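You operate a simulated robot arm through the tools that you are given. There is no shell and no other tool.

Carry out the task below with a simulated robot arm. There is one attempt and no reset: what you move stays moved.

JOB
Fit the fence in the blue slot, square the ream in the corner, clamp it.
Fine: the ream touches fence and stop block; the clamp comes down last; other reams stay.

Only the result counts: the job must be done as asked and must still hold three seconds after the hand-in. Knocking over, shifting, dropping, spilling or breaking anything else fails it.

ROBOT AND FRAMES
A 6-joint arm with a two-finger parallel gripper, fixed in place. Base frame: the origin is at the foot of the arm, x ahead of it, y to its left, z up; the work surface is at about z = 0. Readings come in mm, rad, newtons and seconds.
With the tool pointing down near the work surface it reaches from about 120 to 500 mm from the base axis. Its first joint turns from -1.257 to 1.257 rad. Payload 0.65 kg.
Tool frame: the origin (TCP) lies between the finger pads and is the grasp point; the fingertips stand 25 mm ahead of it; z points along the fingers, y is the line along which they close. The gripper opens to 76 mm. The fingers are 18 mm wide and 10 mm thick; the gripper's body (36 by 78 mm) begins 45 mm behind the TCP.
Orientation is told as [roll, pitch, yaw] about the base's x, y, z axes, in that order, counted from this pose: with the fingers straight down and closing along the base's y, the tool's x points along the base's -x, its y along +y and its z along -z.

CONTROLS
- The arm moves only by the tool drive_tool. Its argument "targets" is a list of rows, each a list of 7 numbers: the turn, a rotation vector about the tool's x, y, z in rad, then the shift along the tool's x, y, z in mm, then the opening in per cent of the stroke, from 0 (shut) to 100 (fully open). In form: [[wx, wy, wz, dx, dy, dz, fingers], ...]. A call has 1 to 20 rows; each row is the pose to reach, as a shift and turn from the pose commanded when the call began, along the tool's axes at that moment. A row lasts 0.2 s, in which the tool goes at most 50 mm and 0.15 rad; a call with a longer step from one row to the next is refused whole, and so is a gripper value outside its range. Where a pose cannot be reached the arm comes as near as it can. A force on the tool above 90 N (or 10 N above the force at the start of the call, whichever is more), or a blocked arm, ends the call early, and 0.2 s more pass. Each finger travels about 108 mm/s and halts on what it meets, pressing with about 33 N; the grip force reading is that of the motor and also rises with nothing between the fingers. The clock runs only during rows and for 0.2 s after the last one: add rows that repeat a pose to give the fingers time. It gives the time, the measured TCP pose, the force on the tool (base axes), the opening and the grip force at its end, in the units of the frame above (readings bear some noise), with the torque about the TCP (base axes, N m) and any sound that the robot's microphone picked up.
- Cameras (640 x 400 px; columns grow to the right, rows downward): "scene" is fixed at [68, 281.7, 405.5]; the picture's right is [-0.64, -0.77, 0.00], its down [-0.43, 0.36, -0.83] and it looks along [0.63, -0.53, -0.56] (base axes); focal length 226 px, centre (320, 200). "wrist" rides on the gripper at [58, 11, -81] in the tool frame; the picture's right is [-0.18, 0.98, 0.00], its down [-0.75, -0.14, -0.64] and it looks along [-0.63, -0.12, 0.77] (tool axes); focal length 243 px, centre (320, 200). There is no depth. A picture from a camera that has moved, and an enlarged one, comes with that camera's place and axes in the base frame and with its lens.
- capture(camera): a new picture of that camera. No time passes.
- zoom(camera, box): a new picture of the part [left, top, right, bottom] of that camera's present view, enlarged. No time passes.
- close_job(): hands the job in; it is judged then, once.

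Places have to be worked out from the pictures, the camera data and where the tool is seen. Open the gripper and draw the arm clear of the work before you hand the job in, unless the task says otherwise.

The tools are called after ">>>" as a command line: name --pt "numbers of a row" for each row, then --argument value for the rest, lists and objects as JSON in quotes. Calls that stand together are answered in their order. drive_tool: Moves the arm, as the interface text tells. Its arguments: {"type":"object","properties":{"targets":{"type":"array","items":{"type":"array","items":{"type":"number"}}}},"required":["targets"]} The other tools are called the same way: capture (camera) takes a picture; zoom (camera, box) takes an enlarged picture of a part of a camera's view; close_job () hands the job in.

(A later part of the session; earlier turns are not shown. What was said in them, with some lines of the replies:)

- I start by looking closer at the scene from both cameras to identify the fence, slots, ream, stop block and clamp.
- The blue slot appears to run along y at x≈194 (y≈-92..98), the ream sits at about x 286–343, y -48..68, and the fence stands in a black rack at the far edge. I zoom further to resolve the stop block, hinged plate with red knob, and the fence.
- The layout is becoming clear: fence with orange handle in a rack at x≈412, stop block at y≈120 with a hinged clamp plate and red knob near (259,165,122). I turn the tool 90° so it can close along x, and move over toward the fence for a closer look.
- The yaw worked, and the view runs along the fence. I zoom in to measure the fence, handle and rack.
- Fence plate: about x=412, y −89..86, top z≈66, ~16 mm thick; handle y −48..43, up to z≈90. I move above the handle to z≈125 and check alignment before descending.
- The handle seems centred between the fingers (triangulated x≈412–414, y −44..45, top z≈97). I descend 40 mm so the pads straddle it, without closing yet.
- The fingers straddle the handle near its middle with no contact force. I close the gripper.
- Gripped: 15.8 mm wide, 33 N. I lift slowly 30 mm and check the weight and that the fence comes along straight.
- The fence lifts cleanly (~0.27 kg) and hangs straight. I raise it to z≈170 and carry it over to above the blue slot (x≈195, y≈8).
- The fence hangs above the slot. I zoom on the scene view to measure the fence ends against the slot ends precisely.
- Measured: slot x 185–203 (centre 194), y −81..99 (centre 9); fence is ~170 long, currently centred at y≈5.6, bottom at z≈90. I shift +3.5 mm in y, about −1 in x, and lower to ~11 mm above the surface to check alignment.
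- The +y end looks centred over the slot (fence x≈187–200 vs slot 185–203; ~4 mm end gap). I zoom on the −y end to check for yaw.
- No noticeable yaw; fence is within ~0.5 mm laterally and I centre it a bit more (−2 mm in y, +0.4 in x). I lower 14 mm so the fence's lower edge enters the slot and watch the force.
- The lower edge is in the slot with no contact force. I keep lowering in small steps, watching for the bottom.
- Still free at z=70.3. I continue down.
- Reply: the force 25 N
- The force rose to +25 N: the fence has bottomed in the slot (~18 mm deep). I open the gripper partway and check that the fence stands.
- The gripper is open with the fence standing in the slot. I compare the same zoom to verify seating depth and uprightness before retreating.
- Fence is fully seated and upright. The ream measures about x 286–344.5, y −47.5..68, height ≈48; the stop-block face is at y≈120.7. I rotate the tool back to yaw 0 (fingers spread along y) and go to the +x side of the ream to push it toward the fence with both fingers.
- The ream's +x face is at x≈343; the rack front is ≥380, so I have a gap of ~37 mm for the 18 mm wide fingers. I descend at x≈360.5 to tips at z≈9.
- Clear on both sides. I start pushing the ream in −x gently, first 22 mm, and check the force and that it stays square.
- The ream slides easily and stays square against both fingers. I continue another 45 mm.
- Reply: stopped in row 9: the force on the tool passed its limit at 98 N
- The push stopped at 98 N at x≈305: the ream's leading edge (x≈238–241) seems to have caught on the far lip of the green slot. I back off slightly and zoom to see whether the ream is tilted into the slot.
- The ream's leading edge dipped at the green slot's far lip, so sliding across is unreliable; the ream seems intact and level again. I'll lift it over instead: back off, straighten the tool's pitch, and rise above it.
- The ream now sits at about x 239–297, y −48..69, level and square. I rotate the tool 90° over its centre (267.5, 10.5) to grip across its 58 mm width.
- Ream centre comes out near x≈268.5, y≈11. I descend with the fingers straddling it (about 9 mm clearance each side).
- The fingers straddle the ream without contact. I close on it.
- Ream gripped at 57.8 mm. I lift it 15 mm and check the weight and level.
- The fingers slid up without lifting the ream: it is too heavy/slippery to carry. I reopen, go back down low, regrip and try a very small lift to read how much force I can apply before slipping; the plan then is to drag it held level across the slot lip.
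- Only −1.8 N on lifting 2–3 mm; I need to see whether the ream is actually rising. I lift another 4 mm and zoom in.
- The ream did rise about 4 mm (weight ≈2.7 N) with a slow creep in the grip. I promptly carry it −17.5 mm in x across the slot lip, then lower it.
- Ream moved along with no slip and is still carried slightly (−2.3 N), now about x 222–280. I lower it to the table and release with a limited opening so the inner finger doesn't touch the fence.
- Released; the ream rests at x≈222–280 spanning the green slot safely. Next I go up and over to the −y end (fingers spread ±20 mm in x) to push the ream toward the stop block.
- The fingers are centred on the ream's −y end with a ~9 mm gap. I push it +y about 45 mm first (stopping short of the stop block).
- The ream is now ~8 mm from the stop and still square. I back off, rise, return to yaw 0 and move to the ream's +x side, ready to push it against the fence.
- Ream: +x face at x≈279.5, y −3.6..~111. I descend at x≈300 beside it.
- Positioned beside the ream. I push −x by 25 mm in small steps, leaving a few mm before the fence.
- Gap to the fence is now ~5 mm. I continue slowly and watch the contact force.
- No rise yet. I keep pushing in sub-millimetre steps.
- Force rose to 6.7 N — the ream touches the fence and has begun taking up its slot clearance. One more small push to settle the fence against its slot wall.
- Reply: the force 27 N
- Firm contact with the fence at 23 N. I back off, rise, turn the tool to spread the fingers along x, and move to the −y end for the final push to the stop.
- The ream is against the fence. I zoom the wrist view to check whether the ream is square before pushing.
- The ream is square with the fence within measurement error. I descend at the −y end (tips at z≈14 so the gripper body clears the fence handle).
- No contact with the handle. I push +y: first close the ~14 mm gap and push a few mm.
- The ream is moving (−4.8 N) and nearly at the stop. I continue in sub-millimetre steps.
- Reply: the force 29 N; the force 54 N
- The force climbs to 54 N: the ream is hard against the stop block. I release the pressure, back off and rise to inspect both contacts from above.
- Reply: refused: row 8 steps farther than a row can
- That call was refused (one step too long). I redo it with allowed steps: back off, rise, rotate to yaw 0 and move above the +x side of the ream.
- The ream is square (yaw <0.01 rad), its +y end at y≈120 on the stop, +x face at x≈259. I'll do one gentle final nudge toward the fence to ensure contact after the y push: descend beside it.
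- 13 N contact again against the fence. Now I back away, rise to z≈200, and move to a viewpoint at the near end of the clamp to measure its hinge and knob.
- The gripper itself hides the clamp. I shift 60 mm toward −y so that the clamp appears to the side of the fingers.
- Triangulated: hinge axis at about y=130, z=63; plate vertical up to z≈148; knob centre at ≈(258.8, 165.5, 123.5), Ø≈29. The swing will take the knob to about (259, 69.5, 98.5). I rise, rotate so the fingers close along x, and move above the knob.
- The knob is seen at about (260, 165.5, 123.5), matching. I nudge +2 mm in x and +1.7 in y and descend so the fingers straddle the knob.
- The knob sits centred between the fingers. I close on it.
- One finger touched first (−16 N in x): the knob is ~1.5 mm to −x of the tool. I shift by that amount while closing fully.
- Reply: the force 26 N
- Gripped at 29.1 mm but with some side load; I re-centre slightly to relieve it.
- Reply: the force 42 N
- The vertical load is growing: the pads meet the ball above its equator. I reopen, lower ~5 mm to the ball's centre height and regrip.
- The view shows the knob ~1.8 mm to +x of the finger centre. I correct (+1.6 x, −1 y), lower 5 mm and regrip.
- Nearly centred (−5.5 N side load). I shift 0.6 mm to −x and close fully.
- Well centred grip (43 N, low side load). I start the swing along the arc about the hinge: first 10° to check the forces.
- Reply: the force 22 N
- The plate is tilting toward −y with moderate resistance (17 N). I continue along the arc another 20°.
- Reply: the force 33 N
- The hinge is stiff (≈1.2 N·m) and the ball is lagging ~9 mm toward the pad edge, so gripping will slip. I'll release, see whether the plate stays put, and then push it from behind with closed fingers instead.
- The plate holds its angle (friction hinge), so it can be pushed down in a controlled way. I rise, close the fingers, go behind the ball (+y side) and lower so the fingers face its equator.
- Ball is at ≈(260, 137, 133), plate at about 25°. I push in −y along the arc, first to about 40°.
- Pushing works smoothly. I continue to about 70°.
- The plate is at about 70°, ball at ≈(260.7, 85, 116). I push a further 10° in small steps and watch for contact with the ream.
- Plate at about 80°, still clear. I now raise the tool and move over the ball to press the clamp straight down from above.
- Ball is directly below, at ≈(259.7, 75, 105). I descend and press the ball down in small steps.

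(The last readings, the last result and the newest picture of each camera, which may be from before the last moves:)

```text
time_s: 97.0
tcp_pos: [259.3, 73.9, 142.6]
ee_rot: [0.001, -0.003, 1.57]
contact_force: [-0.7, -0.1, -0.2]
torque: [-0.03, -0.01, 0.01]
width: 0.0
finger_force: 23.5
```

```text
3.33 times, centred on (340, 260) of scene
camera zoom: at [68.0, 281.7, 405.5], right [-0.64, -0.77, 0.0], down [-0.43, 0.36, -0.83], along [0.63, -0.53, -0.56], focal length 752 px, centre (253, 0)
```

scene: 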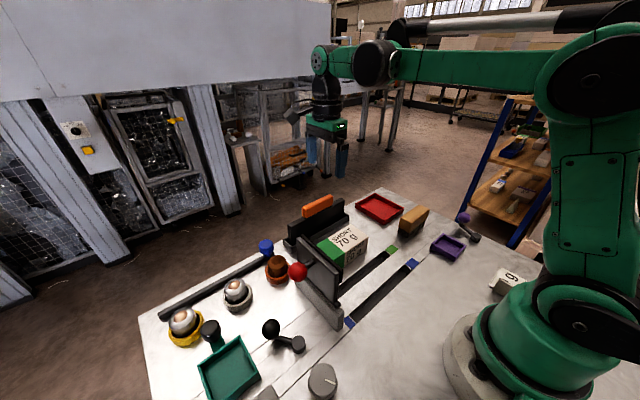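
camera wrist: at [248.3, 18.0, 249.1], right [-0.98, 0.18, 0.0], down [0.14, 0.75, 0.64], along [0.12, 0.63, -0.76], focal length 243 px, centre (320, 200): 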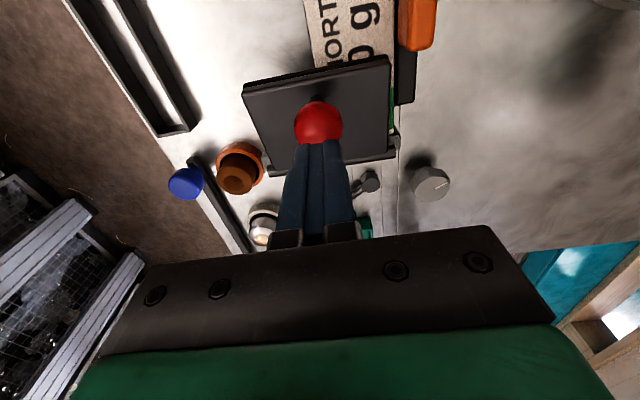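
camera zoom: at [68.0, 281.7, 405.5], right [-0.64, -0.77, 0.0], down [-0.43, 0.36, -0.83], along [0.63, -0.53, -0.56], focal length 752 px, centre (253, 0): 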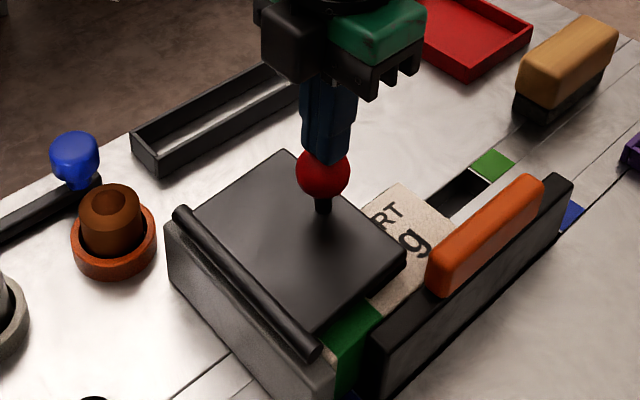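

The plate is following down with little force. I keep pressing in small steps.

>>> drive_tool --pt "0 0 0 0.5 0 1.5 0" --pt "0 0 0 1 0 3 0"

>>> drive_tool --pt "0 0 0 0.5 0 1 0" --pt "0 0 0 0.8 0 2 0"

>>> zoom --camera "scene" --box '[270, 200, 410, 320]'

```text
time_s: 97.6
tcp_pos: [259.7, 73.4, 139.8]
ee_rot: [-0.002, -0.003, 1.57]
contact_force: [0.5, 0.5, 0.2]
torque: [-0.03, 0.0, 0.02]
width: 0.0
finger_force: 23.8
```

```text
time_s: 98.2
tcp_pos: [260.6, 72.0, 138.5]
ee_rot: [0.0, -0.002, 1.573]
contact_force: [-3.1, -1.1, 6.7]
torque: [-0.05, 0.05, 0.01]
width: 0.2
finger_force: 24.2
```

```text
3.33 times, centred on (340, 260) of scene
camera zoom: at [68.0, 281.7, 405.5], right [-0.64, -0.77, 0.0], down [-0.43, 0.36, -0.83], along [0.63, -0.53, -0.56], focal length 752 px, centre (253, 0)
```

zoom: 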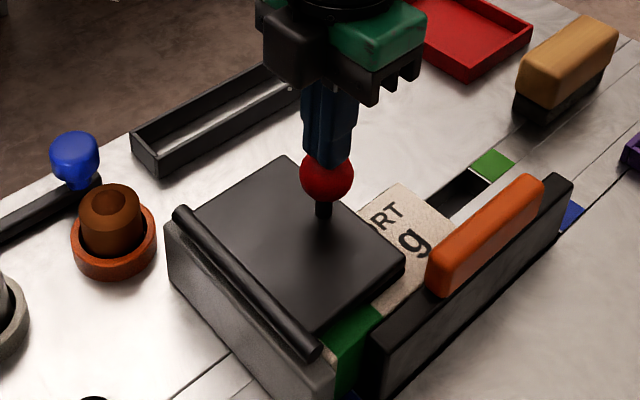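

Force rises to 6.7 N with the plate nearly horizontal (ball centre z≈99): the pad is meeting the ream. I press a little more for a firm clamp.

>>> drive_tool --pt "0 0 0 0 0 1 0" --pt "0 0 0 0 0 1 0"

>>> drive_tool --pt "0 0 0 0 0 1 0" --pt "0 0 0 0 0 1 0"

>>> zoom --camera "scene" --box '[290, 220, 400, 320]'

```text
time_s: 98.8
tcp_pos: [258.7, 71.2, 137.6]
ee_rot: [-0.001, -0.001, 1.571]
contact_force: [-7.6, -14.3, 62.0]
torque: [-0.47, 0.12, 0.24]
width: 0.1
finger_force: 23.4
```

```text
time_s: 99.2
tcp_pos: [259.1, 72.2, 136.2]
ee_rot: [0.001, 0.0, 1.57]
contact_force: [-4.4, 2.0, 39.6]
torque: [-0.03, 0.08, -0.22]
width: 0.1
finger_force: 24.1
stopped in row 1: the force on the tool passed its limit at 98 N (the readings are from after the stop); the commanded pose is now the measured one
```

```text
4.00 times, centred on (345, 270) of scene
camera zoom: at [67.9, 281.7, 405.6], right [-0.64, -0.77, 0.0], down [-0.43, 0.36, -0.83], along [0.63, -0.53, -0.56], focal length 902 px, centre (220, -80)
```

zoom: 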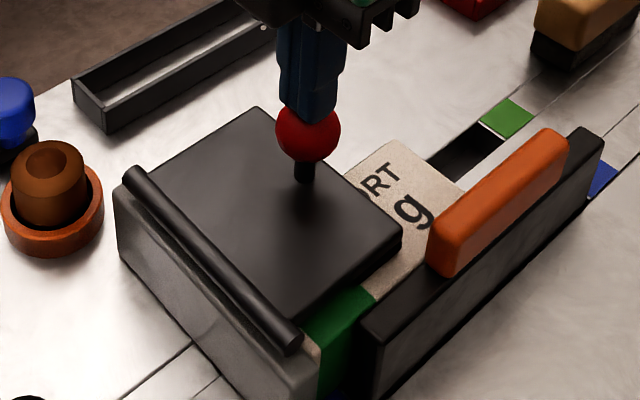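

The clamp is hard down on the ream (98 N limit reached). I ease off upward and check that it stays down.

>>> drive_tool --pt "0 0 0 0 0 -1 0" --pt "0 0 0 0 0 -3 0" --pt "0 0 0 0 0 -10 0" --pt "0 0 0 0 0 -30 0" --pt "0 0 0 0 0 -60 0" --pt "0 0 0 0 0 -84 0" --pt "0 0 0 0 0 -84 0"

>>> capture --camera "wrist"

>>> zoom --camera "scene" --box '[290, 220, 400, 320]'

>>> zoom --camera "scene" --box '[325, 255, 400, 320]'

```text
time_s: 100.8
tcp_pos: [259.8, 70.4, 221.1]
ee_rot: [-0.001, -0.002, 1.569]
contact_force: [-0.1, 0.6, -0.8]
torque: [0.0, -0.02, 0.01]
width: 0.2
finger_force: 23.5
```

```text
taken
camera wrist: at [249.3, 13.9, 303.7], right [-0.98, 0.18, 0.0], down [0.14, 0.75, 0.64], along [0.12, 0.63, -0.77], focal length 243 px, centre (320, 200)
```

wrist: 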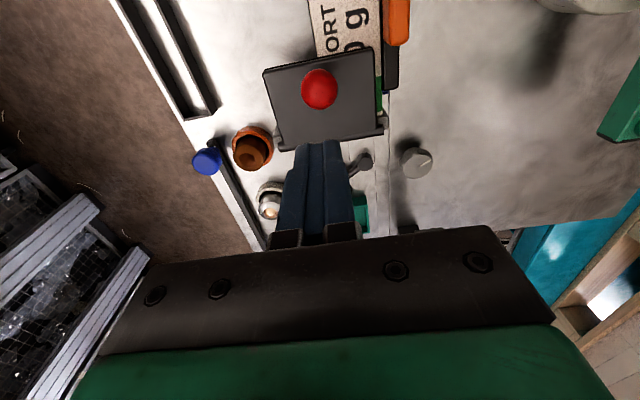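

```text
4.00 times, centred on (345, 270) of scene
camera zoom: at [68.0, 281.7, 405.5], right [-0.64, -0.77, 0.0], down [-0.43, 0.36, -0.83], along [0.63, -0.53, -0.56], focal length 902 px, centre (220, -80)
```

zoom: 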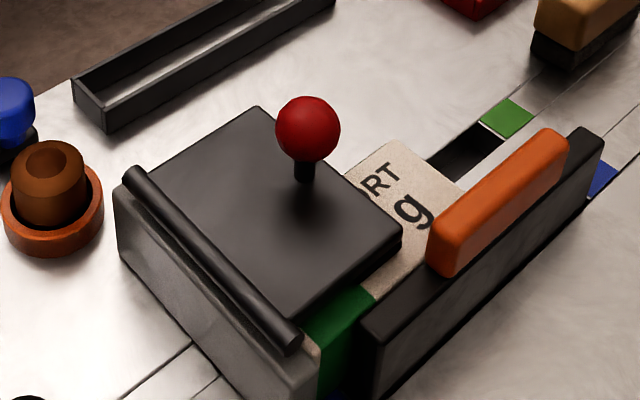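

```text
6.15 times, centred on (362, 288) of scene
camera zoom: at [68.0, 281.7, 405.5], right [-0.64, -0.77, 0.0], down [-0.43, 0.36, -0.83], along [0.63, -0.53, -0.56], focal length 1388 px, centre (58, -338)
```

zoom: 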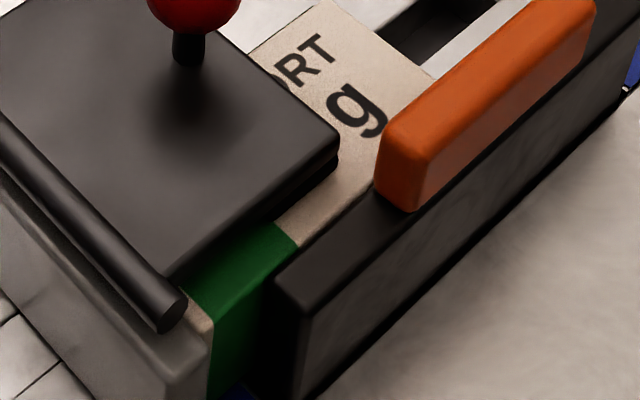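

The clamp stays down. I zoom to verify that the ream still touches the fence and stop block, and that it hasn't shifted while pressing.

>>> zoom --camera "wrist" --box '[290, 0, 430, 100]'

>>> zoom --camera "scene" --box '[345, 235, 405, 285]'

>>> zoom --camera "scene" --box '[340, 290, 370, 320]'

```text
4.00 times, centred on (360, 50) of wrist
camera zoom: at [249.3, 13.9, 303.7], right [-0.98, 0.18, 0.0], down [0.14, 0.75, 0.64], along [0.12, 0.63, -0.77], focal length 970 px, centre (160, 800)
```

zoom: 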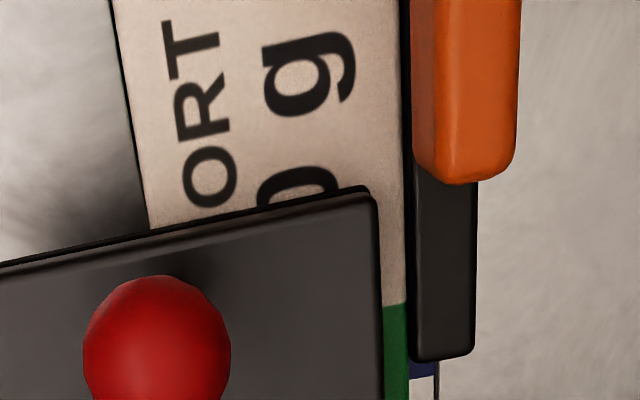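

```text
8.00 times, centred on (375, 260) of scene
camera zoom: at [68.0, 281.7, 405.5], right [-0.64, -0.77, 0.0], down [-0.43, 0.36, -0.83], along [0.63, -0.53, -0.56], focal length 1805 px, centre (-120, -280)
```

zoom: 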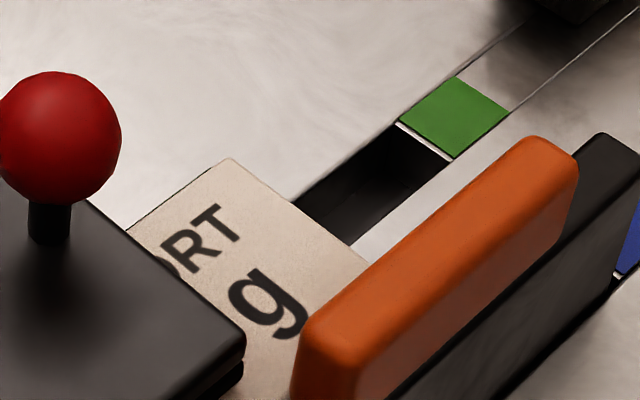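

```text
13.33 times, centred on (355, 305) of scene
camera zoom: at [68.0, 281.7, 405.5], right [-0.64, -0.77, 0.0], down [-0.43, 0.36, -0.83], along [0.63, -0.53, -0.56], focal length 3008 px, centre (-147, -1200)
```

zoom: 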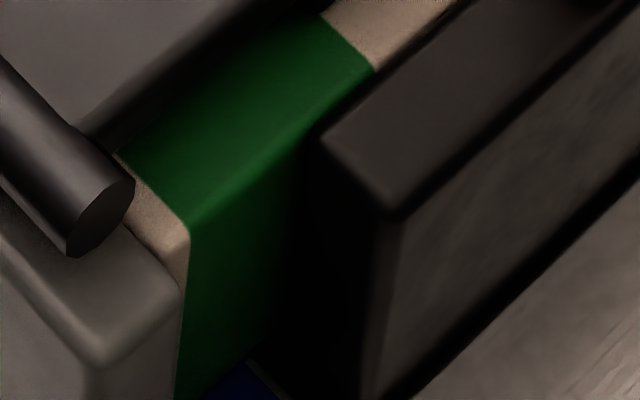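

Ream and fence edges appear parallel and coincident (x≈201.5 both), and the ream's end meets the stop block. I move toward −y and look at the −y end of the ream/fence joint, opening the gripper on the way.

>>> drive_tool --pt "0 0 0 15 5 0 30" --pt "0 0 0 30 10 5 60" --pt "0 0 0 45 15 12 80" --pt "0 0 0 62 20 20 100" --pt "0 0 0 62 20 20 100"

>>> capture --camera "wrist"

>>> zoom --camera "wrist" --box '[290, 0, 450, 120]'

>>> capture --camera "scene"

```text
time_s: 102.0
tcp_pos: [240.3, 9.3, 200.3]
ee_rot: [0.0, 0.001, 1.57]
contact_force: [-0.2, -0.5, 0.4]
torque: [-0.01, -0.04, 0.04]
width: 76.1
finger_force: 0.0
```

```text
taken
camera wrist: at [229.3, -48.6, 283.0], right [-0.98, 0.18, 0.0], down [0.14, 0.75, 0.64], along [0.12, 0.63, -0.77], focal length 243 px, centre (320, 200)
```

wrist: 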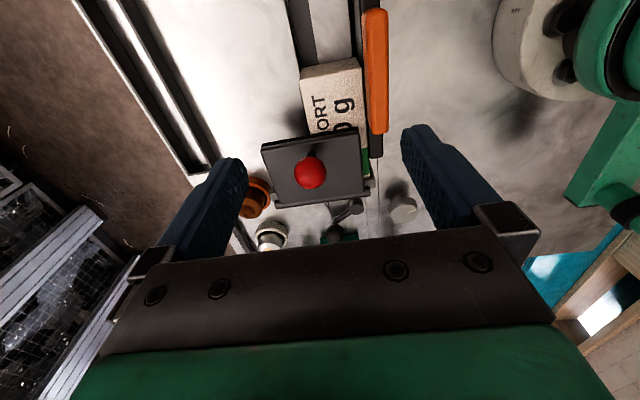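

```text
3.33 times, centred on (370, 60) of wrist
camera zoom: at [229.3, -48.6, 283.0], right [-0.98, 0.18, 0.0], down [0.14, 0.75, 0.64], along [0.12, 0.63, -0.77], focal length 809 px, centre (153, 667)
```

zoom: 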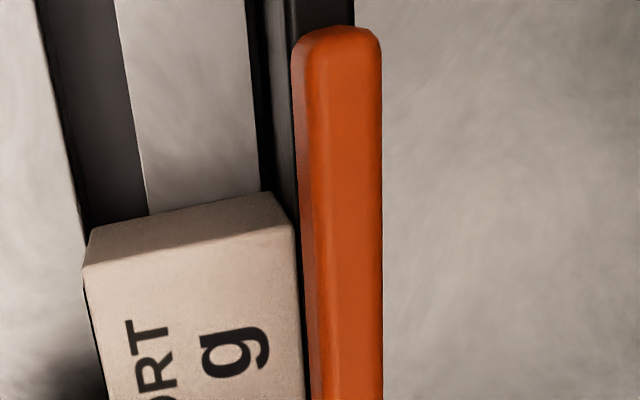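

```text
taken
```

scene: 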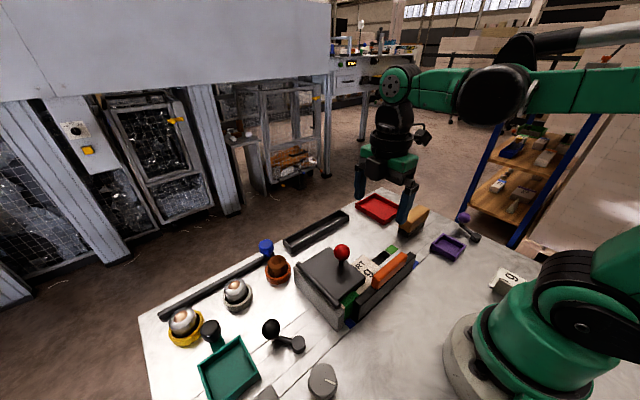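

All looks right: fence seated in the blue slot, ream square against fence (x≈202) and stop, clamp down, other items untouched. I draw the open gripper up and clear, then recheck that nothing moved.

>>> drive_tool --pt "0 0 0 10 0 -20 100" --pt "0 0 0 25 0 -45 100" --pt "0 0 0 40 0 -70 100" --pt "0 0 0 50 0 -80 100" --pt "0 0 0 50 0 -80 100" --pt "0 0 0 50 0 -80 100" --pt "0 0 0 50 0 -80 100"

>>> zoom --camera "scene" --box '[270, 200, 430, 320]'

>>> capture --camera "wrist"

```text
time_s: 103.6
tcp_pos: [240.7, -40.3, 283.0]
ee_rot: [-0.001, -0.001, 1.572]
contact_force: [-0.1, 0.0, -0.7]
torque: [0.04, -0.03, 0.02]
width: 75.8
finger_force: 0.1
```

```text
3.33 times, centred on (350, 260) of scene
camera zoom: at [68.0, 281.7, 405.5], right [-0.64, -0.77, 0.0], down [-0.43, 0.36, -0.83], along [0.63, -0.53, -0.56], focal length 752 px, centre (220, 0)
```

zoom: 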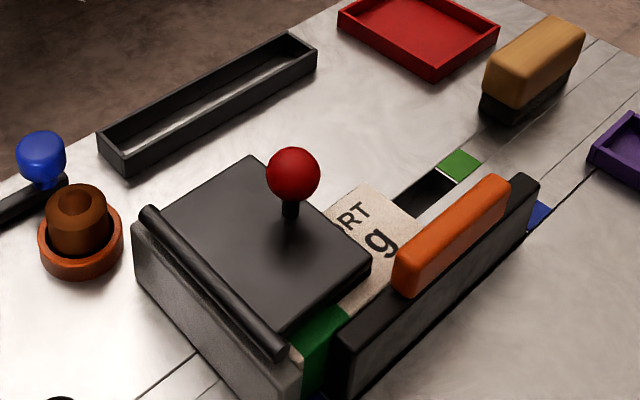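

```text
taken
camera wrist: at [229.9, -98.9, 364.8], right [-0.98, 0.18, 0.0], down [0.14, 0.75, 0.64], along [0.12, 0.63, -0.77], focal length 243 px, centre (320, 200)
```

wrist: 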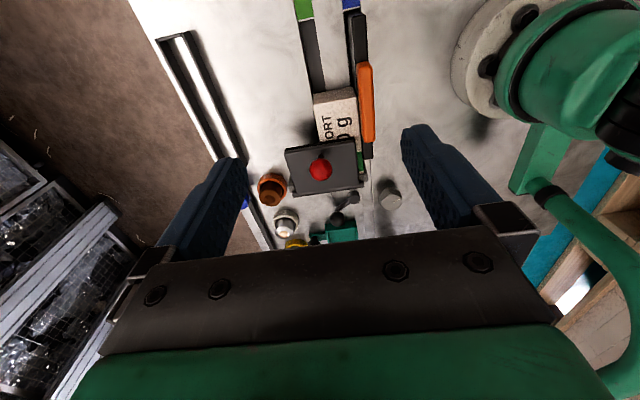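

The state is stable: the fence is in the blue slot, the ream is squared in the corner against fence and stop, and the clamp is down on it. The gripper is open and clear, and everything else is undisturbed, so I hand in the job.

>>> close_job

```text
The job is handed in.
```

I've handed the job in. The fence is in the blue slot, the ream is squared in the corner, and the clamp is down on it. The judging result hasn't come back, so that's from my last camera views and force readings.

- **Fence:** it stands upright and bottomed out in the slot, about 18 mm deep.
- **Ream:** I pushed it against the fence (13 N) and the stop block (54 N). The last pictures show it square, with no gap I could see at either face. That check is good to about half a millimetre.
- **Clamp:** it came down last and was pressed firmly onto the ream. The hinge is stiff, and the clamp stayed down after I let go.
- **Other items:** the wrapped reams and everything else on the bench look unmoved.

While sliding the ream across, its front edge caught on the far edge of the green slot and the arm stopped at 98 N. My first attempt to lift it clear slipped. I gripped it again, carried it over the slot and pushed it the rest of the way, and it looked undamaged.

The gripper is open and clear of the work.
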